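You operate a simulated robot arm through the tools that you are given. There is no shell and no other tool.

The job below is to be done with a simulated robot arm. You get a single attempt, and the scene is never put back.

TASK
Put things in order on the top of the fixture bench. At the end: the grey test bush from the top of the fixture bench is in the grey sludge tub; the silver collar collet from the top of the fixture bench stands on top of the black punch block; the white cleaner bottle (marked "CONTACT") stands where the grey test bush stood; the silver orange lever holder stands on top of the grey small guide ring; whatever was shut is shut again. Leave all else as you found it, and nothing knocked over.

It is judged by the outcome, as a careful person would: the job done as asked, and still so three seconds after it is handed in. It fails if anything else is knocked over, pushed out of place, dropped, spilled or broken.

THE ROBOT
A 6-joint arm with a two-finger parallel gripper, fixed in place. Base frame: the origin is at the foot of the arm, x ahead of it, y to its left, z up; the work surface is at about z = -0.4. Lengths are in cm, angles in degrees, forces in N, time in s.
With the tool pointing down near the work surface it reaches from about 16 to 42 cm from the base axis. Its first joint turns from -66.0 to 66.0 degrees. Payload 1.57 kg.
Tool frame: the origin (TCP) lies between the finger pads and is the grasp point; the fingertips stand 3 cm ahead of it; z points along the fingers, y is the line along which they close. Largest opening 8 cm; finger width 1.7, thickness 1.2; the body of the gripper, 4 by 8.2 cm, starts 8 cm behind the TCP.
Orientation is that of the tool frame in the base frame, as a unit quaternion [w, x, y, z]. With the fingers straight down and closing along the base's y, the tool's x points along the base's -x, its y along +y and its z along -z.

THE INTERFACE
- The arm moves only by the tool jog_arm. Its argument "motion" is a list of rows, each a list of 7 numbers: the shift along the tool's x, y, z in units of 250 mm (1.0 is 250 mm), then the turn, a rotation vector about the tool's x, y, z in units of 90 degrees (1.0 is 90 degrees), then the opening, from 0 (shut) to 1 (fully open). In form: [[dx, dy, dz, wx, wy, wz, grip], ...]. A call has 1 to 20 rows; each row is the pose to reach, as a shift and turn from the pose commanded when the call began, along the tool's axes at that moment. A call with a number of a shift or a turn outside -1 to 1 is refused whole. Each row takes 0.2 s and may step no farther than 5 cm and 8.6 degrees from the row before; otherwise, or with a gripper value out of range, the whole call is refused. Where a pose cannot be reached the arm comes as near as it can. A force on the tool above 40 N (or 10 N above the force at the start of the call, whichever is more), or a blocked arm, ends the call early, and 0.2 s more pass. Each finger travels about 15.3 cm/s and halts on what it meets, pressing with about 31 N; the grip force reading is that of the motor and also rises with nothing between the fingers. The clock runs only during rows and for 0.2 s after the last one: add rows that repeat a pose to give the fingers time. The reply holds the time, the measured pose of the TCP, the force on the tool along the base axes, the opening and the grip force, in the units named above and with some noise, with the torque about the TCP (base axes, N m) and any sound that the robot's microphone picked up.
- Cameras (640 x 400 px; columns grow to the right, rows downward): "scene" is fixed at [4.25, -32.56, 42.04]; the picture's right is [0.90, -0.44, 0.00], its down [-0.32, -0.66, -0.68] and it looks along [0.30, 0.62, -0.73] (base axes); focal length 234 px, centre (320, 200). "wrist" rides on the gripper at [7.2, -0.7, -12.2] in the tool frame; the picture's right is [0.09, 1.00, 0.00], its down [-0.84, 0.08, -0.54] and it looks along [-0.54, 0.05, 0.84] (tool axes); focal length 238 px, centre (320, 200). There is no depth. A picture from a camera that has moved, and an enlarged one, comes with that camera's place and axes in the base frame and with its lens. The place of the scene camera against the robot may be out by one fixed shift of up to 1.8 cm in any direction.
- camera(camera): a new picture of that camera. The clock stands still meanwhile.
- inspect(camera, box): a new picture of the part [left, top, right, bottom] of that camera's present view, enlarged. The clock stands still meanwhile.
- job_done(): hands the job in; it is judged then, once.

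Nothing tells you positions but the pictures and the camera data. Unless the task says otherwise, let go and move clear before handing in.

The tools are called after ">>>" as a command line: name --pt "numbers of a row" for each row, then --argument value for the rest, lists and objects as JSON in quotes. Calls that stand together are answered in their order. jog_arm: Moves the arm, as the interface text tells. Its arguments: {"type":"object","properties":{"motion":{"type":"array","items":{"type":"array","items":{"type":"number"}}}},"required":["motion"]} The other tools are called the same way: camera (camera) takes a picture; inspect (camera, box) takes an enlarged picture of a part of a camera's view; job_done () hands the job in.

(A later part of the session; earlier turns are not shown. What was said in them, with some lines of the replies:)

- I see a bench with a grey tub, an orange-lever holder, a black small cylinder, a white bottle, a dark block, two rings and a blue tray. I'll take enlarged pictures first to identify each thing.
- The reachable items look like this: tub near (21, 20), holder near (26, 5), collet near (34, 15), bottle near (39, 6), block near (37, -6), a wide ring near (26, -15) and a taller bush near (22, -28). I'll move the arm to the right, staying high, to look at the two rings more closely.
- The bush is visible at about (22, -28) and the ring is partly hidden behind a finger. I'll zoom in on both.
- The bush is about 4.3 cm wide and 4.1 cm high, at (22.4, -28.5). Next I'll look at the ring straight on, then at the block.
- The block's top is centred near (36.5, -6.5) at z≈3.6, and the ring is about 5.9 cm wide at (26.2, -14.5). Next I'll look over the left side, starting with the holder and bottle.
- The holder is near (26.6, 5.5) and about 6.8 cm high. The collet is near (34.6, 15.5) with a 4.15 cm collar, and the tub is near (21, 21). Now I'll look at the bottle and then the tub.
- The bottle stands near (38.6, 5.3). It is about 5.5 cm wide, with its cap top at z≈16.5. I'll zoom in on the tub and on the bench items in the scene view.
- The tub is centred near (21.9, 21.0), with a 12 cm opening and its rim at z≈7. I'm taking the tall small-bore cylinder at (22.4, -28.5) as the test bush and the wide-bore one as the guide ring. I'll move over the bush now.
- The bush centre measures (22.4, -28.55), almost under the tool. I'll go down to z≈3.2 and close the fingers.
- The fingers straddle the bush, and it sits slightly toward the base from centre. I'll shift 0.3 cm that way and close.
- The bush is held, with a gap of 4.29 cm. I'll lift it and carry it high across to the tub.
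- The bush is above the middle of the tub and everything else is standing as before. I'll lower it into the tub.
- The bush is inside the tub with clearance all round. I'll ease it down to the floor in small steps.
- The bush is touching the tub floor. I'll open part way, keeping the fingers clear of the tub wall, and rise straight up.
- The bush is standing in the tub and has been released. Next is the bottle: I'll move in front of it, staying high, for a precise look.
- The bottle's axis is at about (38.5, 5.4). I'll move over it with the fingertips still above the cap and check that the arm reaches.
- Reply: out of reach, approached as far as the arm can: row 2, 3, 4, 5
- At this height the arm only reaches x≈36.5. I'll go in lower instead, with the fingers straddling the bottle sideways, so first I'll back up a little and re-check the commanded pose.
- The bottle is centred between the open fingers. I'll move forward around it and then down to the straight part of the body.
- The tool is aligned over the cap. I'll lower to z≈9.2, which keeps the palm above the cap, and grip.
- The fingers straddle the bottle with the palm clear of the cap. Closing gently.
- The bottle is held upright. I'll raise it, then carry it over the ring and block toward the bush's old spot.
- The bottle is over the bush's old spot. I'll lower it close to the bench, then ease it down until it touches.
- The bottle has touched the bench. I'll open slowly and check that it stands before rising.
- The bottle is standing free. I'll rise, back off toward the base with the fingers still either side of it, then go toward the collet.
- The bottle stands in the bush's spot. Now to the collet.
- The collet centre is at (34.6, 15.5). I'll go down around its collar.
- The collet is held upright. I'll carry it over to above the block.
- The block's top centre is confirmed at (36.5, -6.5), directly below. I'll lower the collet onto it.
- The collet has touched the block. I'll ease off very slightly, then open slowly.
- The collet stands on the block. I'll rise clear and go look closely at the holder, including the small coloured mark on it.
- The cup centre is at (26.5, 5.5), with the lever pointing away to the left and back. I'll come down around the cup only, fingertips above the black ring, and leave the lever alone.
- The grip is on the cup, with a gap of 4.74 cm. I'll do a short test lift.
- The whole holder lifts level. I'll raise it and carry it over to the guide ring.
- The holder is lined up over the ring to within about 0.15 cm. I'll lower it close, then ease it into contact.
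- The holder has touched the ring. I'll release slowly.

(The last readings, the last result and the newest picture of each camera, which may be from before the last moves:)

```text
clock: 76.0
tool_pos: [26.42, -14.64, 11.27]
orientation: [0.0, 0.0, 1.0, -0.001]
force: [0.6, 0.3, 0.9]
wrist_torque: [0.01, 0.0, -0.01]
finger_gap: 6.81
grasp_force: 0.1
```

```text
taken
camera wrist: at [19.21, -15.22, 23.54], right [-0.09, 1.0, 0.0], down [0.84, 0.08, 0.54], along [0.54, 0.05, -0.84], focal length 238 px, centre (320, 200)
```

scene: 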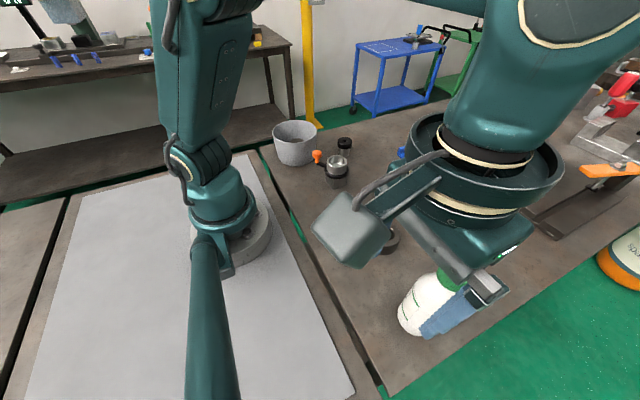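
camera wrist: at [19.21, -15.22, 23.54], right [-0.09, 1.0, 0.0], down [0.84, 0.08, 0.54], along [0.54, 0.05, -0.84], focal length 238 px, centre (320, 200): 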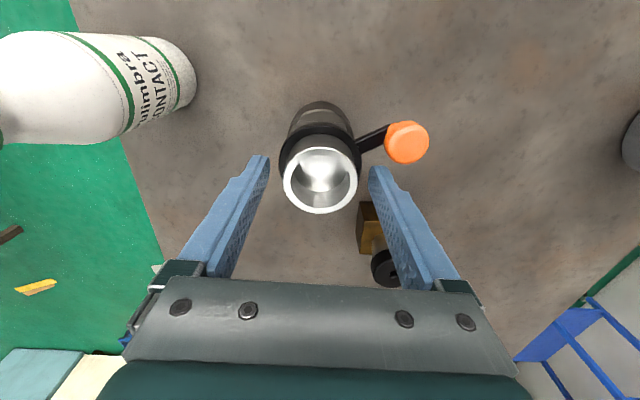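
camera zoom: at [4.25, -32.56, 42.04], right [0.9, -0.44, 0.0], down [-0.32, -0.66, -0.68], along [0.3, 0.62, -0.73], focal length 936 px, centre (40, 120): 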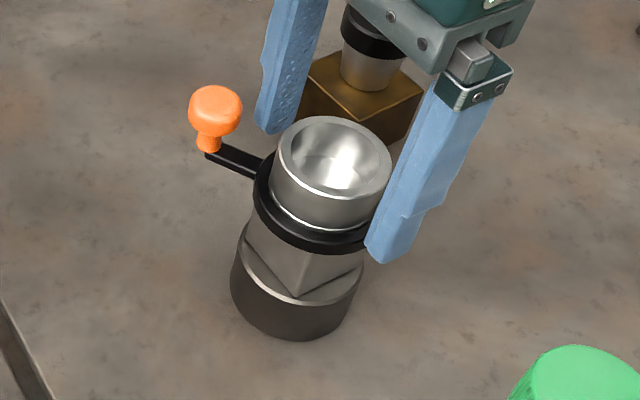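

The holder stands on the ring by itself. I'll rise straight up and move back to a clear position for a final check.

>>> jog_arm --pt "0 0 -0.03 0 0 0 0.85" --pt "0 0 -0.1 0 0 0 0.85" --pt "0 0 -0.2 0 0 0 0.85" --pt "0 0 -0.3 0 0 0 0.85" --pt "0 0 -0.37 0 0 0 0.85" --pt "0 0.1 -0.37 0 0 0 1" --pt "0 0.25 -0.37 0 0 0 1" --pt "0.1 0.4 -0.37 0 0 0 1" --pt "0.2 0.52 -0.37 0 0 0 1" --pt "0.3 0.65 -0.37 0 0 0 1" --pt "0.3 0.65 -0.37 0 0 0 1"

>>> camera --camera "scene"

>>> camera --camera "wrist"

>>> inspect --camera "scene" --box '[260, 100, 480, 330]'

```text
clock: 78.4
tool_pos: [18.86, 1.82, 20.63]
orientation: [0.001, 0.001, 1.0, 0.0]
force: [-0.2, -0.2, -0.6]
wrist_torque: [0.01, -0.02, 0.04]
finger_gap: 8.01
grasp_force: 0.0
```

```text
taken
```

scene: 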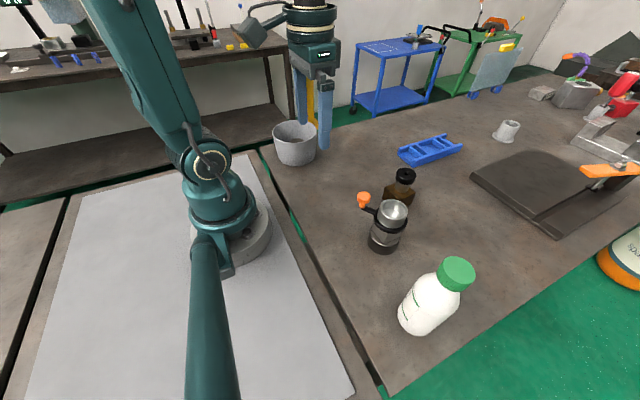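

```text
taken
camera wrist: at [11.61, 1.12, 32.91], right [-0.09, 1.0, 0.0], down [0.84, 0.08, 0.54], along [0.54, 0.05, -0.84], focal length 238 px, centre (320, 200)
```

wrist: 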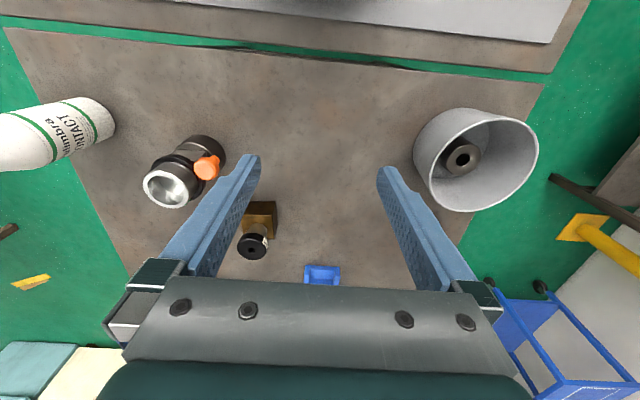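

```text
1.74 times, centred on (370, 215) of scene
camera zoom: at [4.24, -32.56, 42.04], right [0.9, -0.44, 0.0], down [-0.32, -0.66, -0.68], along [0.3, 0.62, -0.73], focal length 407 px, centre (233, 174)
```

zoom: 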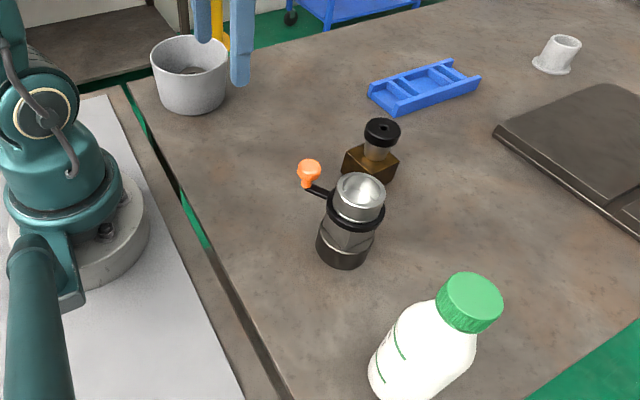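

Everything is where it was asked. The bush is in the tub, the collet stands on the block, the bottle stands upright in the bush's old spot, and the holder stands on the guide ring. Nothing else moved, nothing shut was opened, and the arm is clear, so I'm handing in.

>>> job_done

```text
The job is handed in.
```

The job is handed in. The last pictures showed every item where you asked, nothing knocked over, and the arm clear:

- **Grey test bush:** in the grey sludge tub, standing on its floor.
- **Silver collar collet:** standing on top of the black punch block.
- **White "CONTACT" bottle:** standing upright within about 0.2 cm of where the bush stood.
- **Silver orange lever holder:** standing on top of the grey small guide ring. I held it by the cup and left the lever alone.

I had to decide some names by shape. Of the two grey rings, I took the taller one with the narrow hole as the test bush and the wider, lower one as the guide ring. The only block in reach, which looks dark brass rather than black, I took as the punch block.

I opened nothing, so nothing needed shutting again. Everything else on the bench looks as I found it.
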